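You operate a simulated robot arm through the tools that you are given. There is no shell and no other tool. Be economical: measure what you need, move in short steps, check, and stop when the job is done.

Carry out the task below with a simulated robot arm. There is one attempt and no reset: what you move stays moved.

JOB
Roll the kit cart home, brake it and drop in the dock pin.
Fine: take the brake off to roll it; brake on before the pin.

Only the result counts: the job must be done as asked and must still hold three seconds after the hand-in. Knocking over, shifting, dropping, spilling or breaking anything else fails it.

ROBOT AND FRAMES
A 6-joint arm with a two-finger parallel gripper, fixed in place. Base frame: the origin is at the foot of the arm, x ahead of it, y to its left, z up. Lengths are in mm, angles in degrees, forces in N, time in s.
With the tool pointing down near the work surface it reaches from about 360 to 820 mm from the base axis. Its first joint turns from -166.0 to 166.0 degrees. Payload 3.91 kg.
The tool frame sits at the grasp point between the pads (the TCP): z along the fingers, y along the line on which they close. The tips reach 30 mm beyond it. Largest opening 110 mm; finger width 20, thickness 10; the body of the gripper, 48 by 112 mm, starts 55 mm behind the TCP.
Orientation is told as [roll, pitch, yaw] about the base's x, y, z axes, in that order, counted from this pose: with the fingers straight down and closing along the base's y, the tool's x points along the base's -x, its y along +y and its z along -z.

CONTROLS
- The arm moves only by the tool servo_tool. Its argument "moves" is a list of rows, each a list of 7 numbers: the gripper command, from -1 (fully open) to 1 (shut), values between in proportion, then the shift along the tool's x, y, z in mm, then the turn, a rotation vector about the tool's x, y, z in degrees. In form: [[grip, tx, ty, tz, wx, wy, wz], ...]. A call has 1 to 12 rows; each row is the pose to reach, as a shift and turn from the pose commanded when the call began, along the tool's axes at that moment. A row lasts 0.2 s, in which the tool goes at most 50 mm and 8.6 degrees; a call with a longer step from one row to the next is refused whole, and so is a gripper value outside its range. Where a pose cannot be reached the arm comes as near as it can. A force on the tool above 90 N (or 10 N above the force at the start of the call, whichever is more), or a blocked arm, ends the call early, and 0.2 s more pass. Each finger travels about 45 mm/s and halts on what it meets, pressing with about 22 N; the grip force reading is that of the motor and also rises with nothing between the fingers. The clock runs only during rows and for 0.2 s after the last one: add rows that repeat a pose to give the fingers time. It gives the time, the measured TCP pose, the force on the tool (base axes), the opening and the grip force at its end, in the units of the frame above (readings bear some noise).
- Cameras (640 x 400 px; columns grow to the right, rows downward): "scene" is fixed at [51.1, -652.3, 1438.8]; the picture's right is [0.97, -0.25, 0.00], its down [-0.08, -0.31, -0.95] and it looks along [0.23, 0.92, -0.32] (base axes); focal length 339 px, centre (320, 200). "wrist" rides on the gripper at [77, 7, -115] in the tool frame; the picture's right is [-0.09, 1.00, 0.00], its down [-0.80, -0.07, -0.59] and it looks along [-0.59, -0.05, 0.80] (tool axes); focal length 270 px, centre (320, 200). There is no depth. A picture from a camera that has moved, and an enlarged one, comes with that camera's place and axes in the base frame and with its lens.
- camera(camera): a new picture of that camera. It takes no simulated time.
- lift_body(by): slides the trunk up (or, below 0, down) by that many mm; the arm rides with it, the base frame stays. It gives what a move gives, with no picture.
- enlarge(camera, box): a new picture of the part [left, top, right, bottom] of that camera's present view, enlarged. It takes no simulated time.
- close_job(): hands the job in; it is judged then, once.

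Work in short steps. Places have to be worked out from the pictures, the camera data and where the tool is seen: move nearer, look again, correct. Check each grasp and each placing, and mend what went wrong. You have 120 turns and 76 pictures in all, those below and enlarged ones among them. Open the gripper and draw the arm clear of the work before you hand the job in, unless the task says otherwise; then end with one line.

The tools are called as name(argument=value, ...) on one line, values as JSON. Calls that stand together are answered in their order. servo_tool: Moves the arm, as the interface text tells. Its arguments: {"type":"object","properties":{"moves":{"type":"array"}},"required":["moves"]} The other tools are called the same way: lift_body (by) slides the trunk up or down; camera (camera) takes a picture; enlarge (camera, box) takes an enlarged picture of a part of a camera's view; close_job () hands the job in.

At the start:

```text
time: 0.0
tcp_pos: [379.0, 176.9, 1210.5]
tcp_rot: [0.0, 0.0, 0.0]
ft_force: [0.5, 0.1, 0.2]
opening: 109.8
grip_force: 0.0
trunk travel left (down, up): [-525.0, 85.0]
```

scene: 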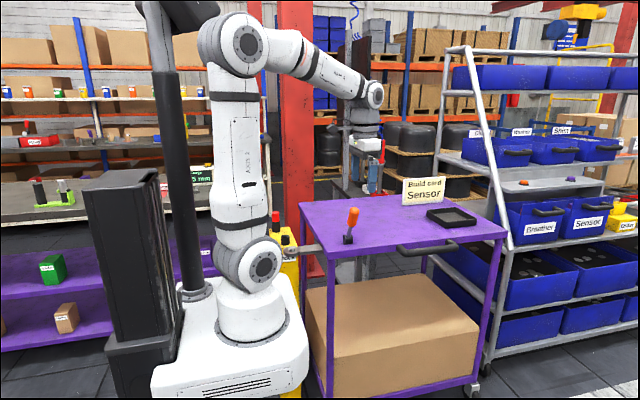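
wrist: 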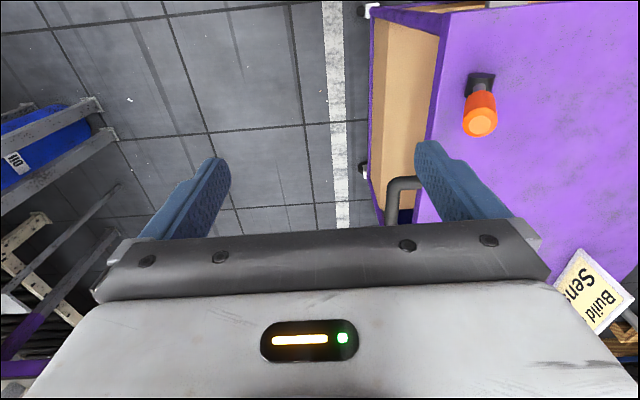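

The scene shows a purple cart with an orange-handled lever or pin, a drawer-like handle, and a yellow post next to the arm. I'll enlarge those regions first.

enlarge(camera="scene", box=[240, 170, 400, 270])

enlarge(camera="scene", box=[380, 160, 540, 260])

enlarge(camera="scene", box=[240, 200, 560, 400])

```text
4.00 times, centred on (320, 220) of scene
camera zoom: at [51.1, -652.3, 1438.8], right [0.97, -0.25, 0.0], down [-0.08, -0.31, -0.95], along [0.23, 0.92, -0.32], focal length 1354 px, centre (320, 120)
```

zoom: 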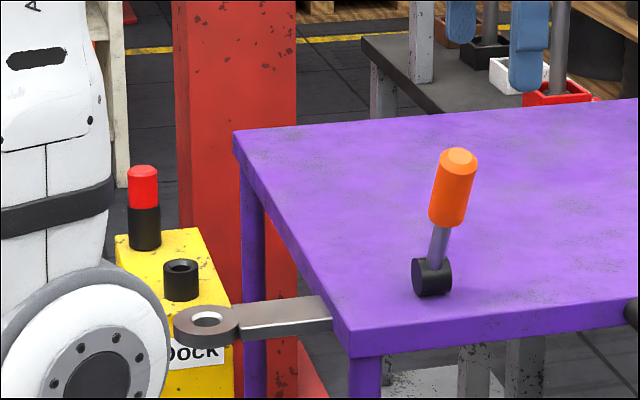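

```text
4.00 times, centred on (460, 210) of scene
camera zoom: at [51.1, -652.3, 1438.8], right [0.97, -0.25, 0.0], down [-0.08, -0.31, -0.95], along [0.23, 0.92, -0.32], focal length 1354 px, centre (-240, 160)
```

zoom: 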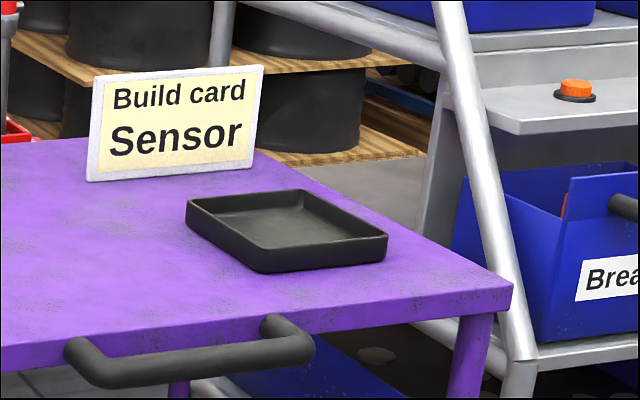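

```text
2.00 times, centred on (400, 300) of scene
camera zoom: at [51.1, -652.3, 1438.8], right [0.97, -0.25, 0.0], down [-0.08, -0.31, -0.95], along [0.23, 0.92, -0.32], focal length 677 px, centre (160, 0)
```

zoom: 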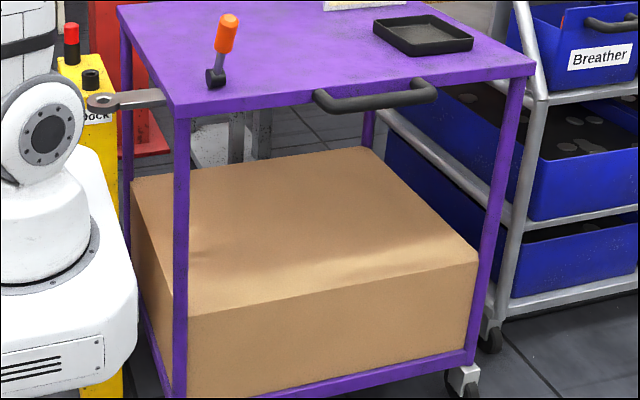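

Rough triangulation puts the brake hub near (422, 411, 905) and the cart left of the arm. It needs to roll about +150 mm in y so the tongue ring lines up with the dock socket. I'll move closer above the brake lever for a better view.

servo_tool(moves=[[-1, 0, 40, -10, 0, 0, 0], [-1, 0, 80, -10, 0, 0, 0], [-1, 0, 120, 0, 0, 0, 0], [-1, 0, 160, 20, 0, 0, 0], [-1, 0, 200, 30, 0, 0, 0], [-1, 0, 200, 30, 0, 0, 0]])

camera(camera="wrist")

camera(camera="scene")

```text
time: 1.4
tcp_pos: [374.3, 376.7, 1180.5]
tcp_rot: [0.1, 0.0, 0.0]
ft_force: [0.3, -0.3, -0.1]
opening: 110.0
grip_force: 0.0
trunk travel left (down, up): [-525.0, 85.0]
```

```text
70 pictures are left
camera wrist: at [296.8, 383.6, 1295.7], right [0.09, 1.0, 0.0], down [0.8, -0.07, 0.59], along [0.59, -0.05, -0.8], focal length 270 px, centre (320, 200)
```

wrist: 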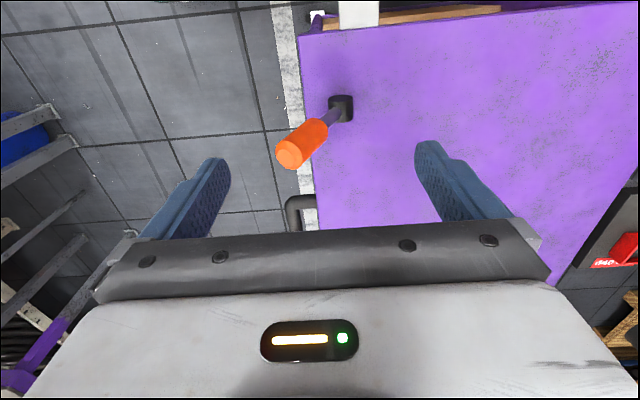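

```text
69 pictures are left
```

scene: 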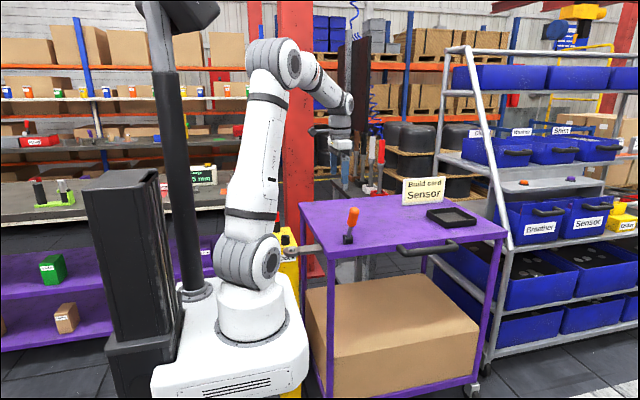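

Two-view triangulation gives the cart top at z≈890 and the hub at about (417, 403, 915). The knob end is at about (418, 343, 1051), so the lever tilts about 24° toward -y. I'll check the hub for markings.

enlarge(camera="wrist", box=[260, 70, 420, 170])

enlarge(camera="scene", box=[320, 195, 384, 255])

```text
4.00 times, centred on (340, 120) of wrist
camera zoom: at [296.8, 383.6, 1295.7], right [0.09, 1.0, 0.0], down [0.8, -0.07, 0.59], along [0.59, -0.05, -0.8], focal length 1081 px, centre (240, 520)
```

zoom: 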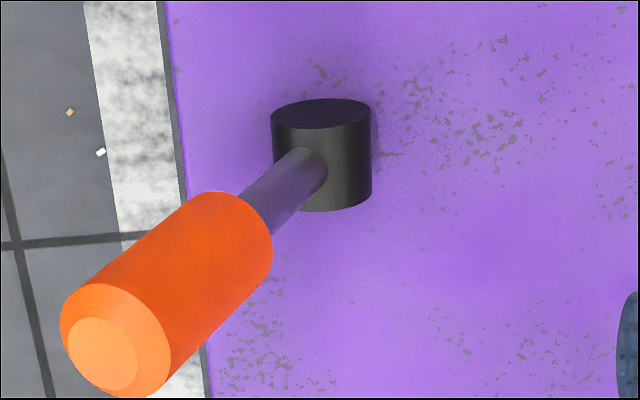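

```text
6.67 times, centred on (352, 225) of scene
camera zoom: at [51.1, -652.3, 1438.8], right [0.97, -0.25, 0.0], down [-0.08, -0.31, -0.95], along [0.23, 0.92, -0.32], focal length 2257 px, centre (107, 33)
```

zoom: 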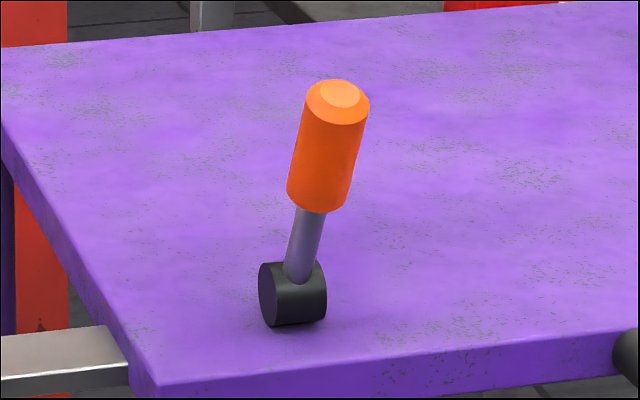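

The hub axis runs along x, so the lever swings in the y-z plane. I'll close the fingers, go down on the -y side of the knob, and then push it toward +y.

servo_tool(moves=[[0, -22, -40, 0, 0, 0, 0], [1, -43, -85, 0, 0, 0, 0], [1, -43, -85, 40, 0, 0, 0], [1, -43, -85, 80, 0, 0, 0], [1, -43, -85, 120, 0, 0, 0], [1, -43, -85, 150, 0, 0, 0], [1, -43, -85, 150, 0, 0, 0]])

camera(camera="wrist")

enlarge(camera="scene", box=[280, 150, 440, 250])

```text
time: 3.0
tcp_pos: [420.3, 291.4, 1031.1]
tcp_rot: [-0.1, -0.1, 0.1]
ft_force: [-1.0, -0.6, -0.7]
opening: 0.0
grip_force: 22.7
trunk travel left (down, up): [-525.0, 85.0]
```

```text
66 pictures are left
camera wrist: at [343.1, 297.8, 1147.2], right [0.09, 1.0, 0.0], down [0.8, -0.07, 0.59], along [0.59, -0.05, -0.8], focal length 270 px, centre (320, 200)
```

wrist: 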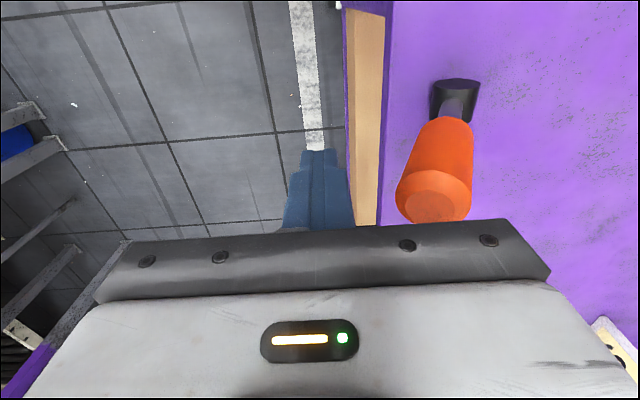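

```text
4.00 times, centred on (360, 200) of scene
camera zoom: at [51.1, -652.3, 1438.8], right [0.97, -0.25, 0.0], down [-0.08, -0.31, -0.95], along [0.23, 0.92, -0.32], focal length 1354 px, centre (160, 200)
```

zoom: 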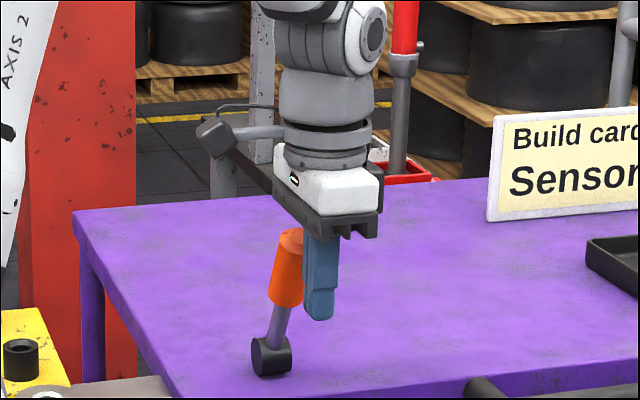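

The finger is at the same x as the knob and about 35 mm short of it in y. I'll push toward +y in small rows and watch the force.

servo_tool(moves=[[1, 0, 20, 0, 0, 0, 0], [1, 0, 35, 0, 0, 0, 0], [1, 0, 45, 0, 0, 0, 0], [1, 0, 55, 0, 0, 0, 0], [1, 0, 65, 0, 0, 0, 0], [1, 0, 75, 0, 0, 0, 0], [1, 0, 85, 0, 0, 0, 0], [1, 0, 95, 0, 0, 0, 0]])

enlarge(camera="scene", box=[240, 150, 440, 275])

```text
time: 4.8
tcp_pos: [421.6, 386.3, 1031.9]
tcp_rot: [-0.1, 0.0, 0.0]
ft_force: [0.6, -0.7, 0.3]
opening: 0.2
grip_force: 21.9
trunk travel left (down, up): [-525.0, 85.0]
```

```text
3.20 times, centred on (340, 212) of scene
camera zoom: at [51.1, -652.3, 1438.8], right [0.97, -0.25, 0.0], down [-0.08, -0.31, -0.95], along [0.23, 0.92, -0.32], focal length 1084 px, centre (256, 160)
```

zoom: 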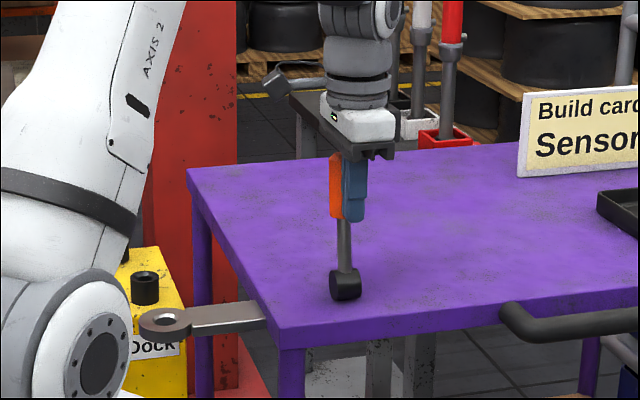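

The lever follows and is now about upright, with little resistance. I'll keep pushing to its end stop.

servo_tool(moves=[[1, 0, 8, 0, 0, 0, 0], [1, 0, 16, 0, 0, 0, 0], [1, 0, 24, 0, 0, 0, 0], [1, 0, 32, 0, 0, 0, 0], [1, 0, 40, 0, 0, 0, 0]])

enlarge(camera="scene", box=[240, 150, 440, 275])

```text
time: 6.0
tcp_pos: [423.9, 428.4, 1031.9]
tcp_rot: [0.1, -0.1, -0.1]
ft_force: [-0.1, 0.3, -0.6]
opening: 0.1
grip_force: 21.8
trunk travel left (down, up): [-525.0, 85.0]
```

```text
3.20 times, centred on (340, 212) of scene
camera zoom: at [51.1, -652.3, 1438.8], right [0.97, -0.25, 0.0], down [-0.08, -0.31, -0.95], along [0.23, 0.92, -0.32], focal length 1084 px, centre (256, 160)
```

zoom: 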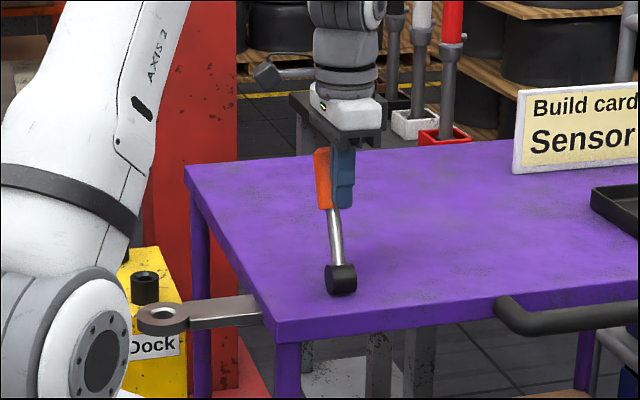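

The cart has shifted slightly, so the brake appears to be off. I'll back away 30 mm and check the lever angle and whether the cart coasts.

servo_tool(moves=[[1, 0, -30, 0, 0, 0, 0], [1, 0, -60, 0, 0, 0, 0], [1, 0, -60, -50, 0, 0, 0], [1, 0, -60, -100, 0, 0, 0], [1, 0, -60, -100, 0, 0, 0]])

enlarge(camera="scene", box=[240, 150, 440, 275])

camera(camera="wrist")

```text
time: 7.2
tcp_pos: [422.9, 367.5, 1127.7]
tcp_rot: [0.0, 0.1, 0.0]
ft_force: [-0.2, -0.3, 0.6]
opening: 0.0
grip_force: 21.8
trunk travel left (down, up): [-525.0, 85.0]
```

```text
3.20 times, centred on (340, 212) of scene
camera zoom: at [51.1, -652.3, 1438.8], right [0.97, -0.25, 0.0], down [-0.08, -0.31, -0.95], along [0.23, 0.92, -0.32], focal length 1084 px, centre (256, 160)
```

zoom: 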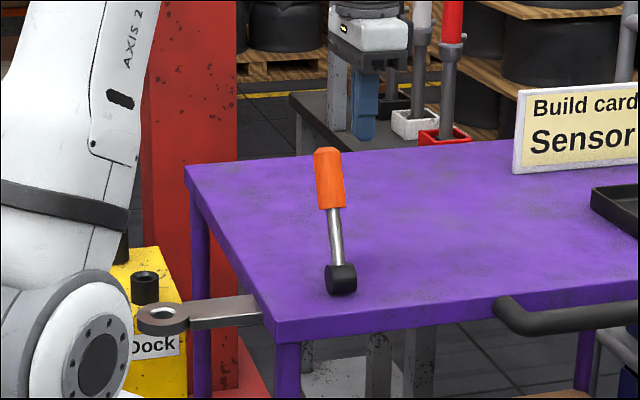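

```text
61 pictures are left
camera wrist: at [346.2, 374.3, 1244.2], right [0.09, 1.0, 0.0], down [0.8, -0.07, 0.59], along [0.59, -0.05, -0.8], focal length 270 px, centre (320, 200)
```

wrist: 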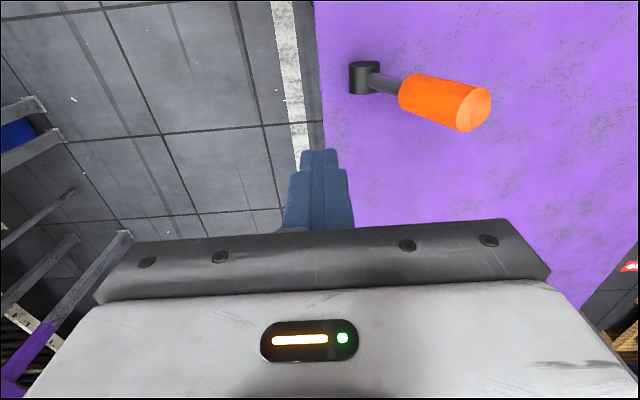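

The cart stays put, the lever is on the +y side and the brake is off. Next I'll look at the ring, socket and pin from above the dock.

servo_tool(moves=[[1, 40, 17, -30, 0, 0, 0], [1, 80, 34, -40, 0, 0, 0], [1, 120, 51, -40, 0, 0, 0], [1, 160, 68, -40, 0, 0, 0], [1, 200, 85, -40, 0, 0, 0], [1, 240, 102, -40, 0, 0, 0], [1, 280, 119, -40, 0, 0, 0], [1, 310, 133, -40, 0, 0, 0], [1, 310, 133, -40, 0, 0, 0]])

camera(camera="wrist")

camera(camera="scene")

```text
refused: row 1 steps farther than a row can; nothing moved
```

```text
60 pictures are left
camera wrist: at [346.2, 374.3, 1244.2], right [0.09, 1.0, 0.0], down [0.8, -0.07, 0.59], along [0.59, -0.05, -0.8], focal length 270 px, centre (320, 200)
```

wrist: 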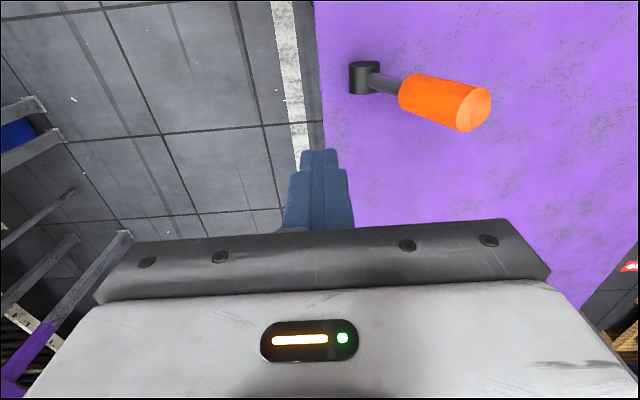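

```text
59 pictures are left
```

scene: 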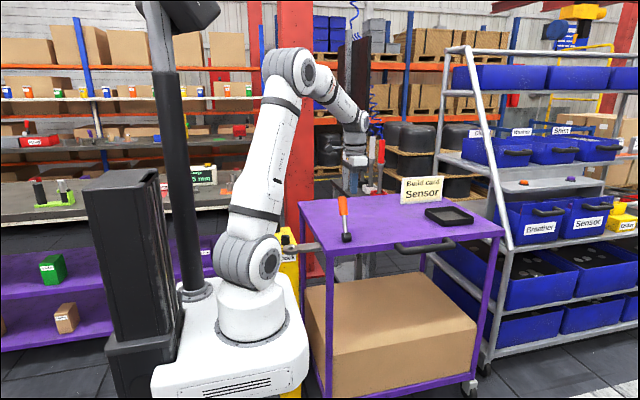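

The first row was too long, so the call was refused. I'll send the same path with a smaller opening step.

servo_tool(moves=[[1, 20, 10, -30, 0, 0, 0], [1, 60, 27, -40, 0, 0, 0], [1, 100, 44, -40, 0, 0, 0], [1, 140, 60, -40, 0, 0, 0], [1, 180, 77, -40, 0, 0, 0], [1, 220, 94, -40, 0, 0, 0], [1, 260, 111, -40, 0, 0, 0], [1, 300, 128, -40, 0, 0, 0], [1, 310, 133, -40, 0, 0, 0], [1, 310, 133, -40, 0, 0, 0]])

camera(camera="wrist")

```text
time: 9.4
tcp_pos: [110.1, 500.4, 1170.9]
tcp_rot: [0.0, 0.0, -0.1]
ft_force: [-0.4, 0.6, 0.2]
opening: 0.0
grip_force: 22.2
trunk travel left (down, up): [-525.0, 85.0]
```

```text
58 pictures are left
camera wrist: at [33.9, 506.9, 1287.0], right [0.09, 1.0, 0.0], down [0.8, -0.07, 0.59], along [0.59, -0.05, -0.8], focal length 270 px, centre (320, 200)
```

wrist: 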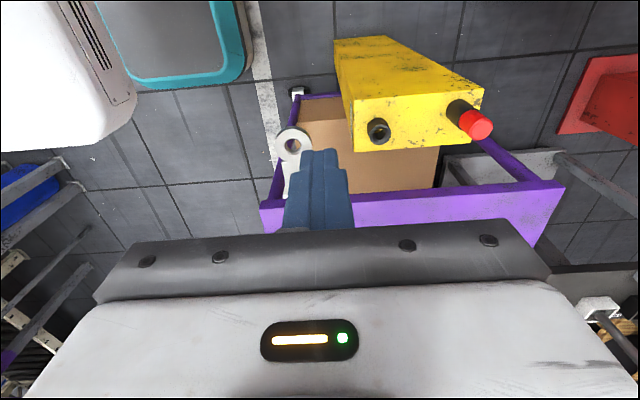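

I estimate the ring at (218, 446, 878), the socket at (214, 587, 870) and the pin top at (196, 722, 918). The cart needs about +140 mm in y, and x already matches. Next I'll go look at the handle.

servo_tool(moves=[[-1, -40, -17, 0, 0, 0, 0], [-1, -80, -34, 0, 0, 0, 0], [-1, -120, -51, 0, 0, 0, 0], [-1, -160, -68, 0, 0, 0, 0], [-1, -200, -85, 0, 0, 0, 0], [-1, -240, -102, 0, 0, 0, 0], [-1, -280, -119, 0, 0, 0, 0], [-1, -320, -136, 0, 0, 0, 0], [-1, -360, -153, 0, 0, 0, 0], [-1, -400, -170, 0, 0, 0, 0], [-1, -440, -180, 20, 0, 0, 0], [-1, -480, -190, 40, 0, 0, 0]])

camera(camera="wrist")

enlarge(camera="scene", box=[360, 160, 520, 260])

```text
time: 12.0
tcp_pos: [593.5, 305.9, 1130.9]
tcp_rot: [0.0, 0.1, 0.1]
ft_force: [0.6, 0.6, -0.8]
opening: 109.9
grip_force: 0.0
trunk travel left (down, up): [-525.0, 85.0]
```

```text
57 pictures are left
camera wrist: at [515.9, 313.0, 1247.3], right [0.09, 1.0, 0.0], down [0.8, -0.07, 0.59], along [0.59, -0.05, -0.8], focal length 270 px, centre (320, 200)
```

wrist: 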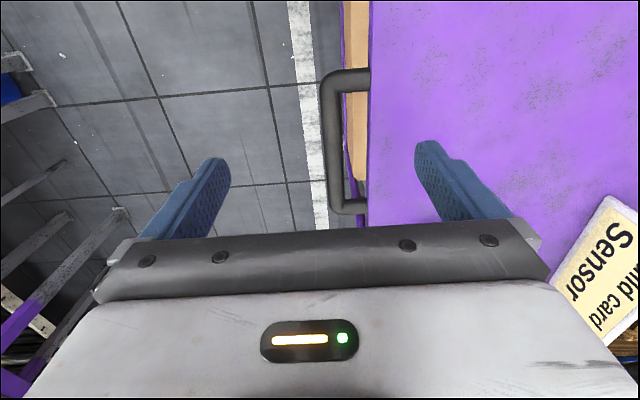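

```text
4.00 times, centred on (440, 210) of scene
camera zoom: at [51.1, -652.3, 1438.8], right [0.97, -0.25, 0.0], down [-0.08, -0.31, -0.95], along [0.23, 0.92, -0.32], focal length 1354 px, centre (-160, 160)
```

zoom: 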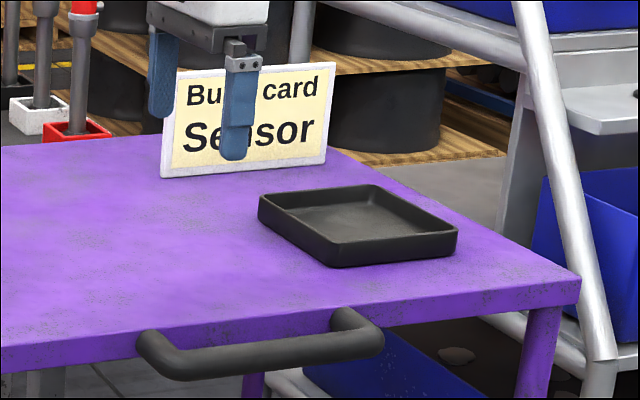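

The handle bar is at y≈318, z≈880, spanning x 605–790, with the cart edge at y≈370. I'll set the opening to 60 mm and go down over the bar at x≈635.

servo_tool(moves=[[-0.09, -20, 6, 40, 0, 0, 0], [-0.09, -41, 12, 80, 0, 0, 0], [-0.09, -41, 12, 120, 0, 0, 0], [-0.09, -41, 12, 150, 0, 0, 0], [-0.09, -41, 12, 170, 0, 0, 0], [-0.09, -41, 12, 170, 0, 0, 0]])

camera(camera="wrist")

enlarge(camera="scene", box=[360, 160, 520, 260])

```text
time: 13.4
tcp_pos: [635.0, 320.2, 960.7]
tcp_rot: [0.0, -0.1, 0.1]
ft_force: [0.6, 0.6, -0.1]
opening: 60.1
grip_force: 0.1
trunk travel left (down, up): [-525.0, 85.0]
```

```text
55 pictures are left
camera wrist: at [556.5, 327.1, 1076.2], right [0.09, 1.0, 0.0], down [0.8, -0.07, 0.59], along [0.59, -0.05, -0.8], focal length 270 px, centre (320, 200)
```

wrist: 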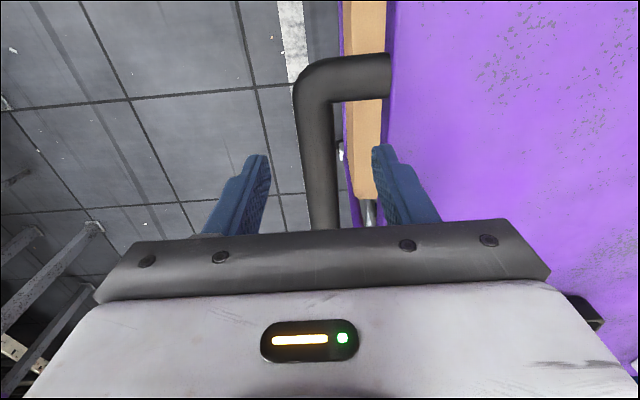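

```text
4.00 times, centred on (440, 210) of scene
camera zoom: at [51.1, -652.3, 1438.8], right [0.97, -0.25, 0.0], down [-0.08, -0.31, -0.95], along [0.23, 0.92, -0.32], focal length 1354 px, centre (-160, 160)
```

zoom: 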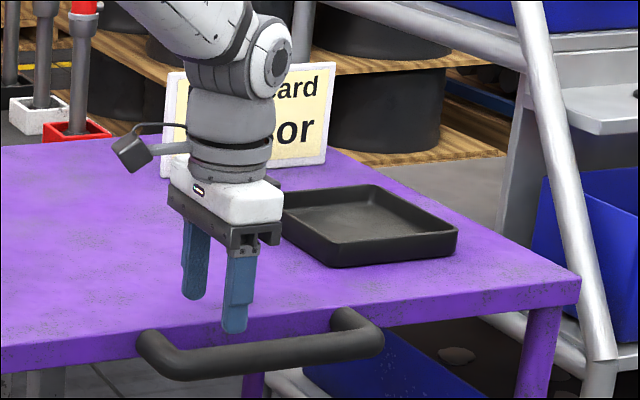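

The bar is centred under the fingers at y≈316 and the inner finger clears the cart edge. I'll go down 78 mm and then close.

servo_tool(moves=[[-0.09, 0, -3, 25, 0, 0, 0], [-0.09, 0, -3, 50, 0, 0, 0], [-0.09, 0, -3, 78, 0, 0, 0], [-0.09, 0, -3, 78, 0, 0, 0], [0.3, 0, -3, 78, 0, 0, 0], [1, 0, -3, 78, 0, 0, 0], [1, 0, -3, 78, 0, 0, 0]])

camera(camera="wrist")

```text
time: 15.0
tcp_pos: [634.4, 318.1, 881.2]
tcp_rot: [0.0, 0.0, 0.0]
ft_force: [0.1, -7.5, -0.5]
opening: 27.7
grip_force: 39.0
trunk travel left (down, up): [-525.0, 85.0]
```

```text
53 pictures are left
camera wrist: at [556.2, 324.8, 997.7], right [0.09, 1.0, 0.0], down [0.8, -0.07, 0.59], along [0.59, -0.05, -0.8], focal length 270 px, centre (320, 200)
```

wrist: 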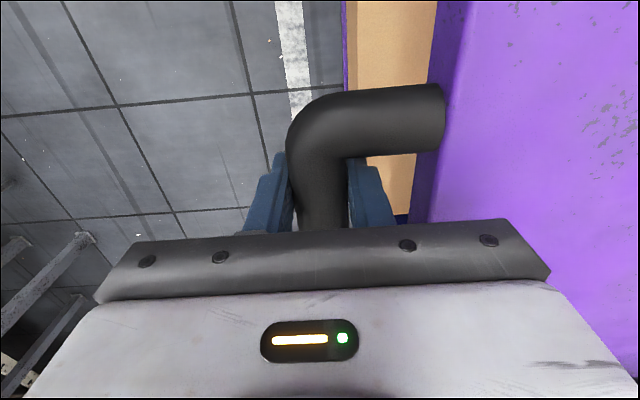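

The bar is gripped with the opening at 27.7 mm. I'll roll the cart +y 100 mm.

servo_tool(moves=[[1, 0, 8, 0, 0, 0, 0], [1, 0, 18, 0, 0, 0, 0], [1, 0, 30, 0, 0, 0, 0], [1, 0, 42, 0, 0, 0, 0], [1, 0, 54, 0, 0, 0, 0], [1, 0, 66, 0, 0, 0, 0], [1, 0, 78, 0, 0, 0, 0], [1, 0, 88, 0, 0, 0, 0], [1, 0, 96, 0, 0, 0, 0], [1, 0, 100, 0, 0, 0, 0], [1, 0, 100, 0, 0, 0, 0]])

enlarge(camera="scene", box=[240, 150, 440, 275])

```text
time: 17.4
tcp_pos: [633.1, 418.2, 881.5]
tcp_rot: [0.0, 0.1, 0.0]
ft_force: [3.3, -4.1, -5.3]
opening: 27.7
grip_force: 44.9
trunk travel left (down, up): [-525.0, 85.0]
```

```text
3.20 times, centred on (340, 212) of scene
camera zoom: at [51.1, -652.3, 1438.8], right [0.97, -0.25, 0.0], down [-0.08, -0.31, -0.95], along [0.23, 0.92, -0.32], focal length 1084 px, centre (256, 160)
```

zoom: 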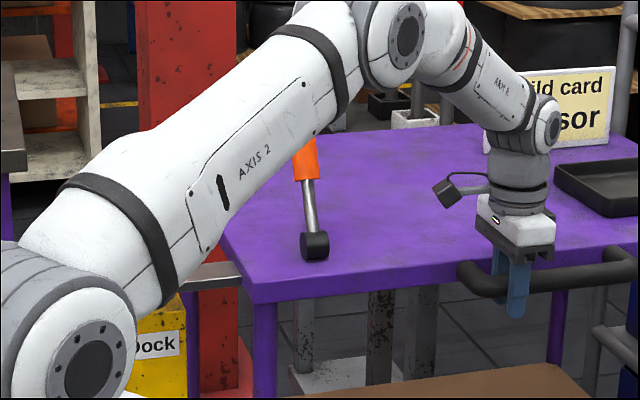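

The cart follows smoothly. I'll roll it another 36 mm slowly and watch the force for a stop.

servo_tool(moves=[[1, 0, 8, 0, 0, 0, 0], [1, 0, 16, 0, 0, 0, 0], [1, 0, 24, 0, 0, 0, 0], [1, 0, 30, 0, 0, 0, 0], [1, 0, 34, 0, 0, 0, 0], [1, 0, 36, 0, 0, 0, 0], [1, 0, 36, 0, 0, 0, 0]])

enlarge(camera="scene", box=[240, 150, 440, 275])

```text
time: 19.0
tcp_pos: [633.4, 456.7, 881.6]
tcp_rot: [0.0, 0.1, 0.0]
ft_force: [5.6, 9.1, -9.8]
opening: 27.4
grip_force: 45.3
trunk travel left (down, up): [-525.0, 85.0]
```

```text
3.20 times, centred on (340, 212) of scene
camera zoom: at [51.1, -652.3, 1438.8], right [0.97, -0.25, 0.0], down [-0.08, -0.31, -0.95], along [0.23, 0.92, -0.32], focal length 1084 px, centre (256, 160)
```

zoom: 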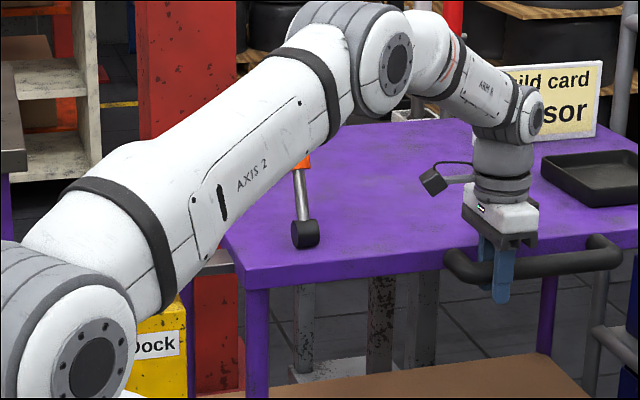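

The cart has moved about 138 mm. I'll release the handle, rise clear, and check the alignment from above the dock.

servo_tool(moves=[[-0.09, 0, 0, 0, 0, 0, 0], [-0.09, 0, 0, 0, 0, 0, 0], [-0.09, 0, 0, 0, 0, 0, 0], [-0.09, 0, 0, -40, 0, 0, 0], [-0.09, 0, 0, -90, 0, 0, 0], [-0.09, 0, 0, -140, 0, 0, 0], [-0.09, 0, 0, -190, 0, 0, 0], [0, 0, 0, -240, 0, 0, 0], [0.5, 0, 0, -270, 0, 0, 0]])

servo_tool(moves=[[1, 46, 6, 0, 0, 0, 0], [1, 92, 12, 0, 0, 0, 0], [1, 138, 18, 0, 0, 0, 0], [1, 184, 24, 0, 0, 0, 0], [1, 230, 30, 0, 0, 0, 0], [1, 276, 36, 0, 0, 0, 0], [1, 322, 42, 0, 0, 0, 0], [1, 368, 48, 0, 0, 0, 0], [1, 414, 54, 0, 0, 0, 0], [1, 460, 60, 0, 0, 0, 0], [1, 506, 66, 0, 0, 0, 0], [1, 546, 70, 0, 0, 0, 0]])

camera(camera="wrist")

enlarge(camera="scene", box=[240, 170, 400, 270])

```text
time: 21.0
tcp_pos: [630.8, 456.8, 1152.8]
tcp_rot: [0.0, 0.0, -0.1]
ft_force: [0.0, -0.4, 0.3]
opening: 27.5
grip_force: 0.1
trunk travel left (down, up): [-525.0, 85.0]
```

```text
time: 23.6
tcp_pos: [250.6, 666.8, 1227.7]
tcp_rot: [-0.8, 0.3, -0.1]
ft_force: [1.1, 0.4, 0.2]
opening: 0.1
grip_force: 21.7
out of reach, approached as far as the arm can: row 1, 2, 3, 4, 5, 6, 7, 8, 9, 10, 11, 12
trunk travel left (down, up): [-525.0, 85.0]
```

```text
50 pictures are left
camera wrist: at [174.5, 674.2, 1344.0], right [0.09, 1.0, -0.01], down [0.8, -0.06, 0.59], along [0.59, -0.06, -0.81], focal length 270 px, centre (320, 200)
```

wrist: 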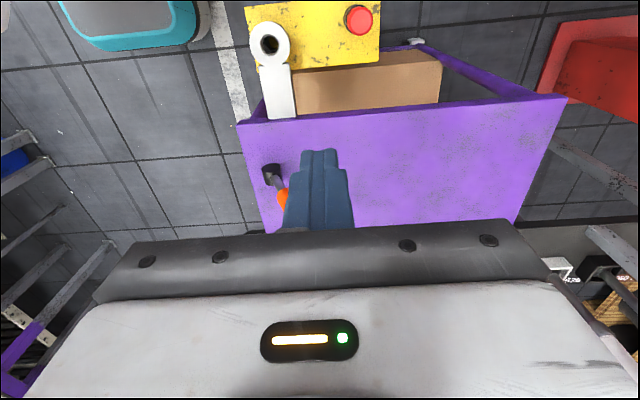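

```text
4.00 times, centred on (320, 220) of scene
camera zoom: at [51.1, -652.3, 1438.8], right [0.97, -0.25, 0.0], down [-0.08, -0.31, -0.95], along [0.23, 0.92, -0.32], focal length 1354 px, centre (320, 120)
```

zoom: 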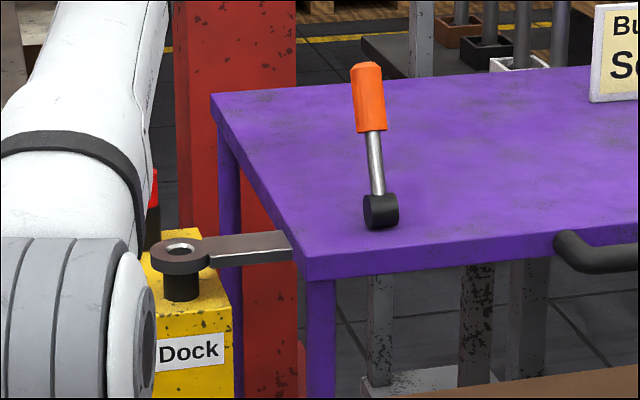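

The ring looks to be over the socket, but the arm ended off the intended pose because that path was out of reach. I'll send a hold move to see where it thinks it is commanded.

servo_tool(moves=[[1, 0, 0, 0, 0, 0, 0], [1, 0, 0, 0, 0, 0, 0]])

enlarge(camera="wrist", box=[220, 0, 380, 100])

enlarge(camera="scene", box=[265, 215, 313, 245])

```text
time: 24.2
tcp_pos: [250.5, 667.8, 1228.3]
tcp_rot: [-0.7, 0.2, 0.0]
ft_force: [-1.0, 0.1, 0.7]
opening: 0.3
grip_force: 22.5
trunk travel left (down, up): [-525.0, 85.0]
```

```text
4.00 times, centred on (300, 50) of wrist
camera zoom: at [173.0, 674.5, 1343.9], right [0.09, 1.0, -0.01], down [0.8, -0.06, 0.59], along [0.59, -0.06, -0.81], focal length 1081 px, centre (400, 800)
```

zoom: 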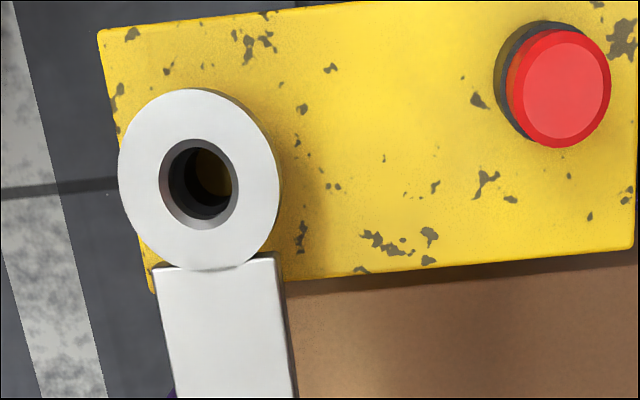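

```text
13.33 times, centred on (289, 230) of scene
camera zoom: at [51.1, -652.3, 1438.8], right [0.97, -0.25, 0.0], down [-0.08, -0.31, -0.95], along [0.23, 0.92, -0.32], focal length 4515 px, centre (733, -200)
```

zoom: 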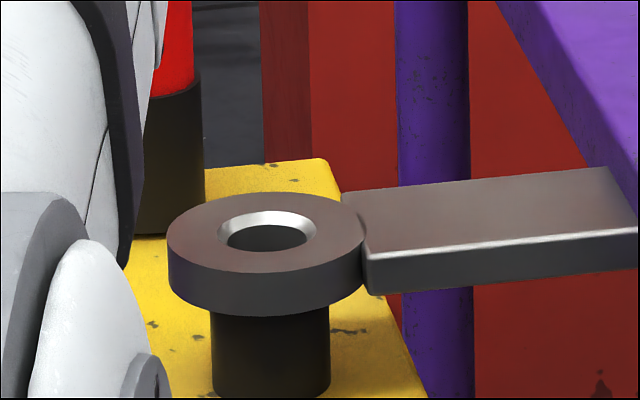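

Through the ring hole I can see the socket floor offset only by the expected parallax, so alignment looks good to within a few mm. I'll brake now, raising the trunk first for more reach at height.

lift_body(by=80)

servo_tool(moves=[[-1, 0, 0, 20, 0, 0, 0], [-1, 0, 0, 40, 0, 0, 0], [-1, 0, 0, 40, 0, 0, 0]])

```text
time: 25.4
tcp_pos: [250.5, 666.9, 1308.4]
tcp_rot: [-0.8, 0.3, 0.0]
ft_force: [-0.2, -0.3, 0.1]
opening: 0.0
grip_force: 22.2
trunk travel left (down, up): [-605.0, 5.0]
```

```text
time: 26.2
tcp_pos: [249.9, 669.1, 1291.2]
tcp_rot: [-2.1, 0.6, 0.0]
ft_force: [0.1, 0.3, 0.4]
opening: 68.9
grip_force: 0.0
out of reach, approached as far as the arm can: row 1, 2, 3
trunk travel left (down, up): [-605.0, 5.0]
```

It still reports out of reach when extended here. I'll pull in toward the base to regain a comfortable pose.

servo_tool(moves=[[-1, 0, -30, 0, 0, 0, 0], [-1, 0, -60, 0, 0, 0, 0], [-1, 0, -90, 0, 0, 0, 0], [-1, 0, -120, 0, 0, 0, 0], [-1, 0, -150, 0, 0, 0, 0], [-1, 0, -150, 0, 0, 0, 0]])

camera(camera="scene")

```text
time: 27.6
tcp_pos: [284.1, 654.2, 1313.1]
tcp_rot: [-0.7, 0.2, -0.1]
ft_force: [0.1, 0.0, -0.2]
opening: 110.0
grip_force: 0.1
out of reach, approached as far as the arm can: row 1, 2, 3, 4, 5, 6
trunk travel left (down, up): [-605.0, 5.0]
```

```text
46 pictures are left
```

scene: 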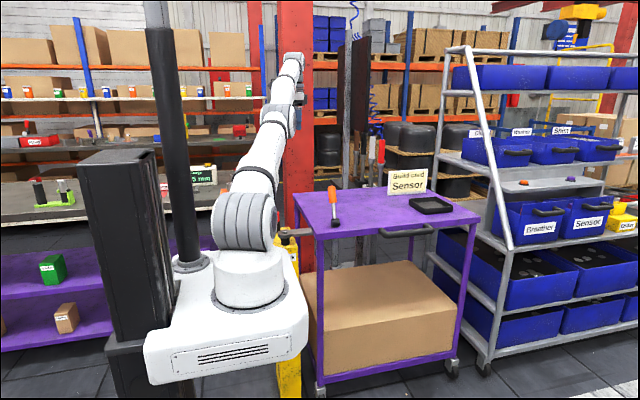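

The arm seems caught near a singular pose. I'll look closer at its shape before moving it further.

enlarge(camera="scene", box=[180, 30, 380, 240])

camera(camera="wrist")

```text
1.90 times, centred on (280, 135) of scene
camera zoom: at [51.1, -652.3, 1438.8], right [0.97, -0.25, 0.0], down [-0.08, -0.31, -0.95], along [0.23, 0.92, -0.32], focal length 645 px, centre (396, 324)
```

zoom: 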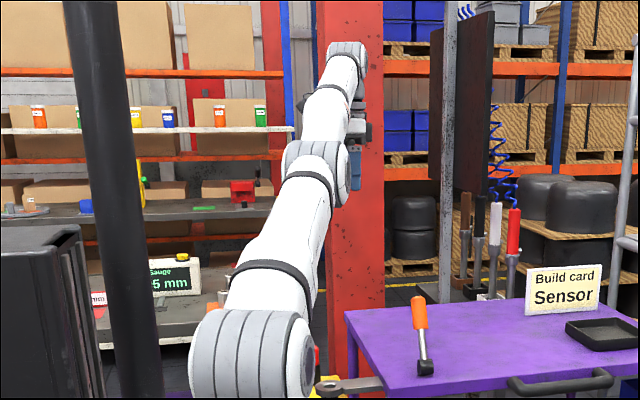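

```text
44 pictures are left
camera wrist: at [207.5, 662.2, 1430.3], right [0.09, 1.0, -0.01], down [0.8, -0.06, 0.59], along [0.59, -0.06, -0.81], focal length 270 px, centre (320, 200)
```

wrist: 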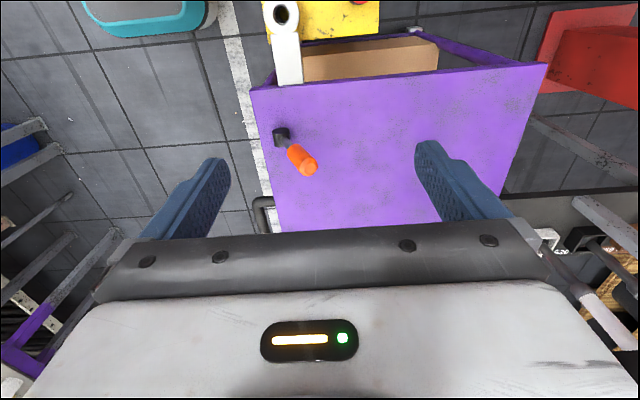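

The elbow is stretched straight, which is a singularity where inward moves stall. I'll move tangentially, down and slightly outward, so the elbow bends again; there is plenty of height clearance.

servo_tool(moves=[[-1, -4, 8, 20, 0, 0, 0], [-1, -8, 16, 40, 0, 0, 0], [-1, -12, 24, 60, 0, 0, 0], [-1, -16, 32, 80, 0, 0, 0], [-1, -18, 36, 105, 0, 0, 0], [-1, -18, 36, 130, 0, 0, 0], [-1, -18, 36, 155, 0, 0, 0], [-1, -18, 36, 155, 0, 0, 0]])

```text
time: 29.4
tcp_pos: [309.2, 700.0, 1169.7]
tcp_rot: [-0.7, 0.2, 0.0]
ft_force: [-0.2, -0.3, 0.9]
opening: 110.0
grip_force: 0.0
out of reach, approached as far as the arm can: row 5, 6, 7, 8
trunk travel left (down, up): [-605.0, 5.0]
```

Rows 1–4 were reached, so the arm is still near its reach sphere of about 790 mm. Going straight down should put the target inside that sphere and bend the elbow.

servo_tool(moves=[[-1, 0, 0, 20, 0, 0, 0], [-1, 0, 0, 40, 0, 0, 0], [-1, 0, 0, 60, 0, 0, 0], [-1, 0, 0, 80, 0, 0, 0], [-1, 0, -20, 80, 0, 0, 0], [-1, 0, -40, 80, 0, 0, 0], [-1, 0, -40, 80, 0, 0, 0]])

```text
time: 31.0
tcp_pos: [319.3, 713.1, 1096.2]
tcp_rot: [-0.9, 0.2, -0.1]
ft_force: [0.4, 0.1, 0.1]
opening: 109.9
grip_force: 0.1
out of reach, approached as far as the arm can: row 1, 2, 3, 4, 5, 6, 7
trunk travel left (down, up): [-605.0, 5.0]
```

The elbow is still straight. Keeping orientation fixed prevents it bending, so I'll tilt the tool in the arm plane (fingertips toward the base) while moving inward and slightly up.

servo_tool(moves=[[-1, 10, -22, -10, 7.3, 3.2, 0], [-1, 22, -50, -20, 14.6, 6.4, 0], [-1, 34, -78, -30, 21.9, 9.6, 0], [-1, 46, -106, -40, 29.2, 12.8, 0], [-1, 46, -106, -40, 29.2, 12.8, 0]])

```text
time: 32.2
tcp_pos: [274.0, 602.7, 1135.8]
tcp_rot: [-30.3, 12.4, -3.4]
ft_force: [0.2, -0.1, 0.2]
opening: 109.9
grip_force: 0.0
out of reach, approached as far as the arm can: row 1, 2, 4, 5
trunk travel left (down, up): [-605.0, 5.0]
```

The tool reached nearly the requested pose, so the elbow is bending again. I'll go further inward with this tilt, then straighten the tool.

servo_tool(moves=[[-1, 10, -23, 16, 0, 0, 0], [-1, 20, -46, 32, 0, 0, 0], [-1, 34, -77, 53, 0, 0, 0], [-1, 41, -92, 63, 0, 0, 0], [-1, 41, -92, 63, 0, 0, 0]])

```text
time: 33.4
tcp_pos: [225.7, 494.9, 1134.2]
tcp_rot: [-30.4, 12.4, -3.5]
ft_force: [0.0, 0.0, -0.9]
opening: 110.0
grip_force: 0.2
trunk travel left (down, up): [-605.0, 5.0]
```

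The arm is free again with no reach warnings. I'll turn the tool back to vertical.

servo_tool(moves=[[-1, 0, 0, 0, -7.3, -3.2, 0], [-1, 0, 0, 0, -14.6, -6.4, 0], [-1, 0, 0, 0, -21.9, -9.6, 0], [-1, 0, 0, 0, -30.0, -13.0, 0], [-1, 0, 0, 0, -30.0, -13.0, 0]])

camera(camera="scene")

camera(camera="wrist")

```text
refused: row 4 steps farther than a row can; nothing moved
```

```text
43 pictures are left
```

scene: 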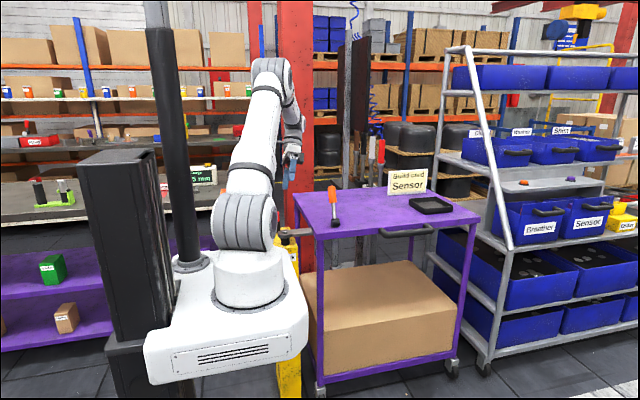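

```text
42 pictures are left
camera wrist: at [176.1, 561.6, 1245.4], right [0.03, 0.86, -0.51], down [0.91, 0.19, 0.36], along [0.41, -0.48, -0.78], focal length 270 px, centre (320, 200)
```

wrist: 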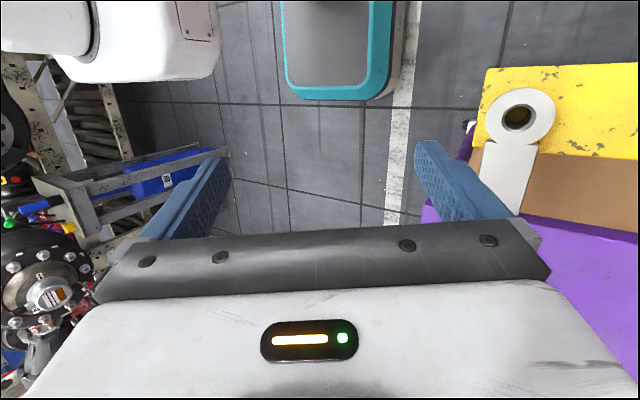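

One row was too long, so I'll rotate back in smaller steps.

servo_tool(moves=[[-1, 0, 0, 0, -7.3, -3.2, 0], [-1, 0, 0, 0, -14.6, -6.4, 0], [-1, 0, 0, 0, -21.9, -9.6, 0], [-1, 0, 0, 0, -29.2, -12.8, 0], [-1, 0, 0, 0, -30.0, -12.9, 0], [-1, 0, 0, 0, -30.0, -12.9, 0]])

```text
time: 34.8
tcp_pos: [225.2, 493.4, 1136.7]
tcp_rot: [0.1, 0.2, -0.1]
ft_force: [-0.4, -0.3, 0.3]
opening: 110.3
grip_force: 0.0
trunk travel left (down, up): [-605.0, 5.0]
```

The tool is vertical again. Now I'll straddle the brake lever with open fingers: go to (415, 583), then down to z≈1033.

servo_tool(moves=[[-1, -40, 18, 0, 0, 0, 0], [-1, -80, 36, 0, 0, 0, 0], [-1, -120, 54, 0, 0, 0, 0], [-1, -160, 72, 0, 0, 0, 0], [-1, -190, 88, 0, 0, 0, 0], [-1, -190, 88, 0, 0, 0, 0]])

camera(camera="wrist")

```text
time: 36.2
tcp_pos: [417.9, 585.2, 1137.2]
tcp_rot: [0.2, 0.1, 0.0]
ft_force: [0.6, 0.4, 0.3]
opening: 110.0
grip_force: 0.0
trunk travel left (down, up): [-605.0, 5.0]
```

```text
41 pictures are left
camera wrist: at [340.5, 591.3, 1253.0], right [0.09, 1.0, 0.0], down [0.8, -0.07, 0.59], along [0.59, -0.05, -0.81], focal length 270 px, centre (320, 200)
```

wrist: 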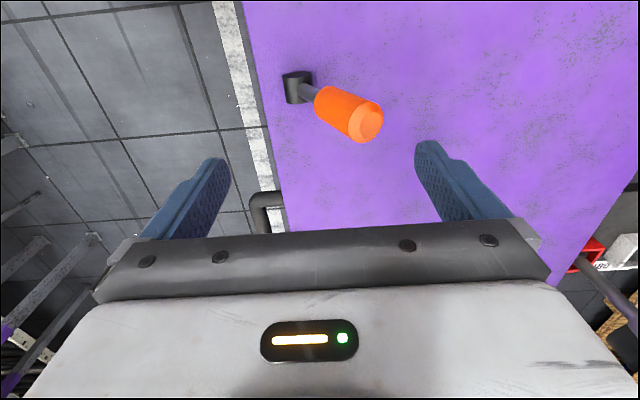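

The knob end is at y≈621. I'll shift 17 mm more to +y so the fingers straddle it, then go down to z≈1033.

servo_tool(moves=[[-1, 0, 17, 0, 0, 0, 0], [-1, 0, 17, 30, 0, 0, 0], [-1, 0, 17, 60, 0, 0, 0], [-1, 0, 17, 90, 0, 0, 0], [-1, 0, 17, 104, 0, 0, 0], [-1, 0, 17, 104, 0, 0, 0]])

camera(camera="wrist")

```text
time: 37.6
tcp_pos: [418.1, 597.9, 1031.6]
tcp_rot: [0.0, 0.1, -0.2]
ft_force: [1.2, 0.2, 0.6]
opening: 109.8
grip_force: 0.1
trunk travel left (down, up): [-605.0, 5.0]
```

```text
40 pictures are left
camera wrist: at [340.9, 604.2, 1147.4], right [0.09, 1.0, 0.0], down [0.8, -0.07, 0.59], along [0.59, -0.05, -0.81], focal length 270 px, centre (320, 200)
```

wrist: 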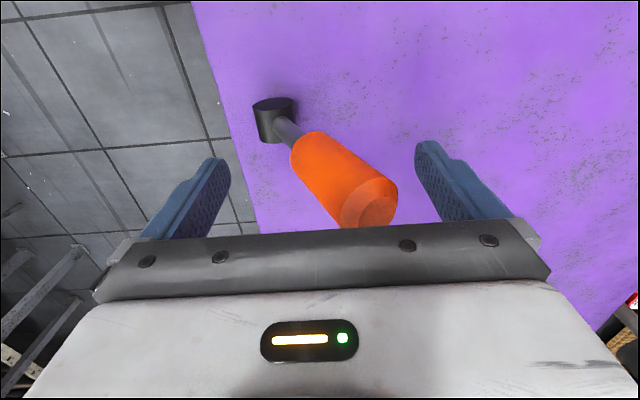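

The lever is between the fingers. I'll pull toward -y, stopping short of the expected end at TCP y≈475–483.

servo_tool(moves=[[-1, 0, -15, 0, 0, 0, 0], [-1, 0, -27, 0, 0, 0, 0], [-1, 0, -39, 0, 0, 0, 0], [-1, 0, -51, 0, 0, 0, 0], [-1, 0, -63, 0, 0, 0, 0], [-1, 0, -75, 0, 0, 0, 0], [-1, 0, -87, 0, 0, 0, 0], [-1, 0, -99, 0, 0, 0, 0], [-1, 0, -108, 0, 0, 0, 0]])

enlarge(camera="scene", box=[240, 150, 440, 275])

camera(camera="wrist")

```text
time: 39.6
tcp_pos: [415.4, 490.6, 1032.8]
tcp_rot: [0.0, 0.1, -0.1]
ft_force: [1.1, 2.3, -1.5]
opening: 109.8
grip_force: 0.1
trunk travel left (down, up): [-605.0, 5.0]
```

```text
3.20 times, centred on (340, 212) of scene
camera zoom: at [51.1, -652.3, 1438.8], right [0.97, -0.25, 0.0], down [-0.08, -0.31, -0.95], along [0.23, 0.92, -0.32], focal length 1084 px, centre (256, 160)
```

zoom: 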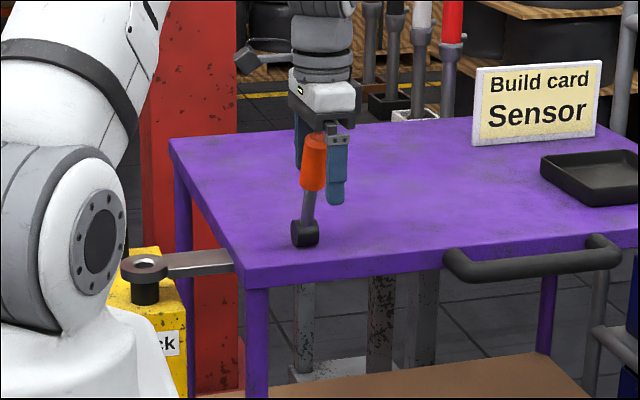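

```text
38 pictures are left
camera wrist: at [338.6, 497.3, 1149.3], right [0.09, 1.0, 0.0], down [0.8, -0.07, 0.59], along [0.59, -0.05, -0.81], focal length 270 px, centre (320, 200)
```

wrist: 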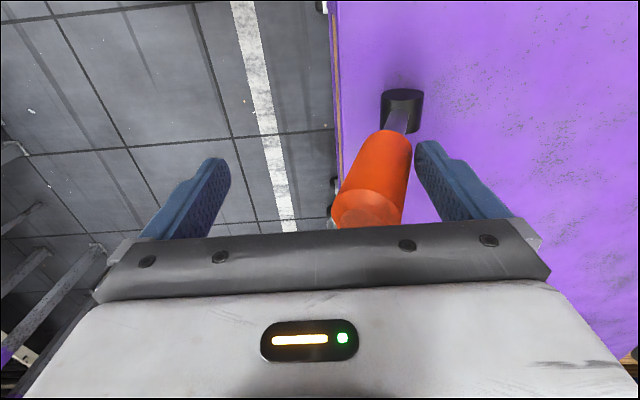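

The lever now leans to -y and is nearly at the end. I'll continue in small steps until the force rises.

servo_tool(moves=[[-1, 0, -4, 0, 0, 0, 0], [-1, 0, -8, 0, 0, 0, 0], [-1, 0, -8, 0, 0, 0, 0]])

enlarge(camera="scene", box=[240, 150, 440, 275])

```text
time: 40.4
tcp_pos: [415.8, 482.4, 1033.1]
tcp_rot: [0.0, 0.2, -0.1]
ft_force: [-0.4, 2.9, -0.9]
opening: 109.9
grip_force: 0.1
trunk travel left (down, up): [-605.0, 5.0]
```

```text
3.20 times, centred on (340, 212) of scene
camera zoom: at [51.1, -652.3, 1438.8], right [0.97, -0.25, 0.0], down [-0.08, -0.31, -0.95], along [0.23, 0.92, -0.32], focal length 1084 px, centre (256, 160)
```

zoom: 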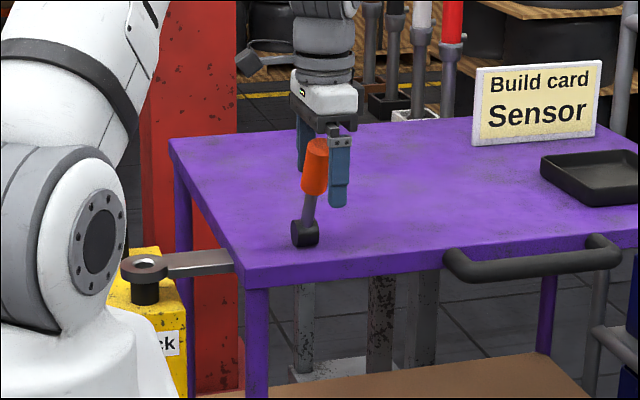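

The lever moves at about 3 N and the cart is steady. I'll continue.

servo_tool(moves=[[-1, 0, -4, 0, 0, 0, 0], [-1, 0, -8, 0, 0, 0, 0], [-1, 0, -8, 0, 0, 0, 0]])

servo_tool(moves=[[-1, 0, -3, 0, 0, 0, 0], [-1, 0, -5, 0, 0, 0, 0], [-1, 0, -5, 0, 0, 0, 0]])

enlarge(camera="scene", box=[240, 150, 440, 275])

```text
time: 41.2
tcp_pos: [416.1, 481.3, 1032.8]
tcp_rot: [0.2, 0.0, -0.1]
ft_force: [-2.0, 39.7, 3.7]
opening: 110.3
grip_force: 0.8
trunk travel left (down, up): [-605.0, 5.0]
```

```text
time: 42.0
tcp_pos: [415.9, 481.5, 1031.5]
tcp_rot: [0.5, -0.3, 0.1]
ft_force: [-6.7, 61.2, 5.4]
opening: 110.2
grip_force: 0.2
trunk travel left (down, up): [-605.0, 5.0]
```

```text
3.20 times, centred on (340, 212) of scene
camera zoom: at [51.1, -652.3, 1438.8], right [0.97, -0.25, 0.0], down [-0.08, -0.31, -0.95], along [0.23, 0.92, -0.32], focal length 1084 px, centre (256, 160)
```

zoom: 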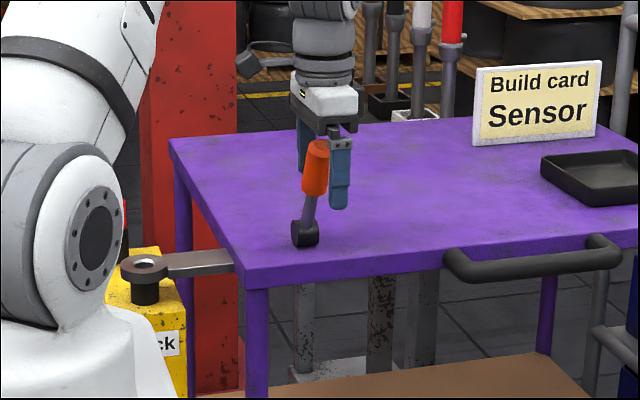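

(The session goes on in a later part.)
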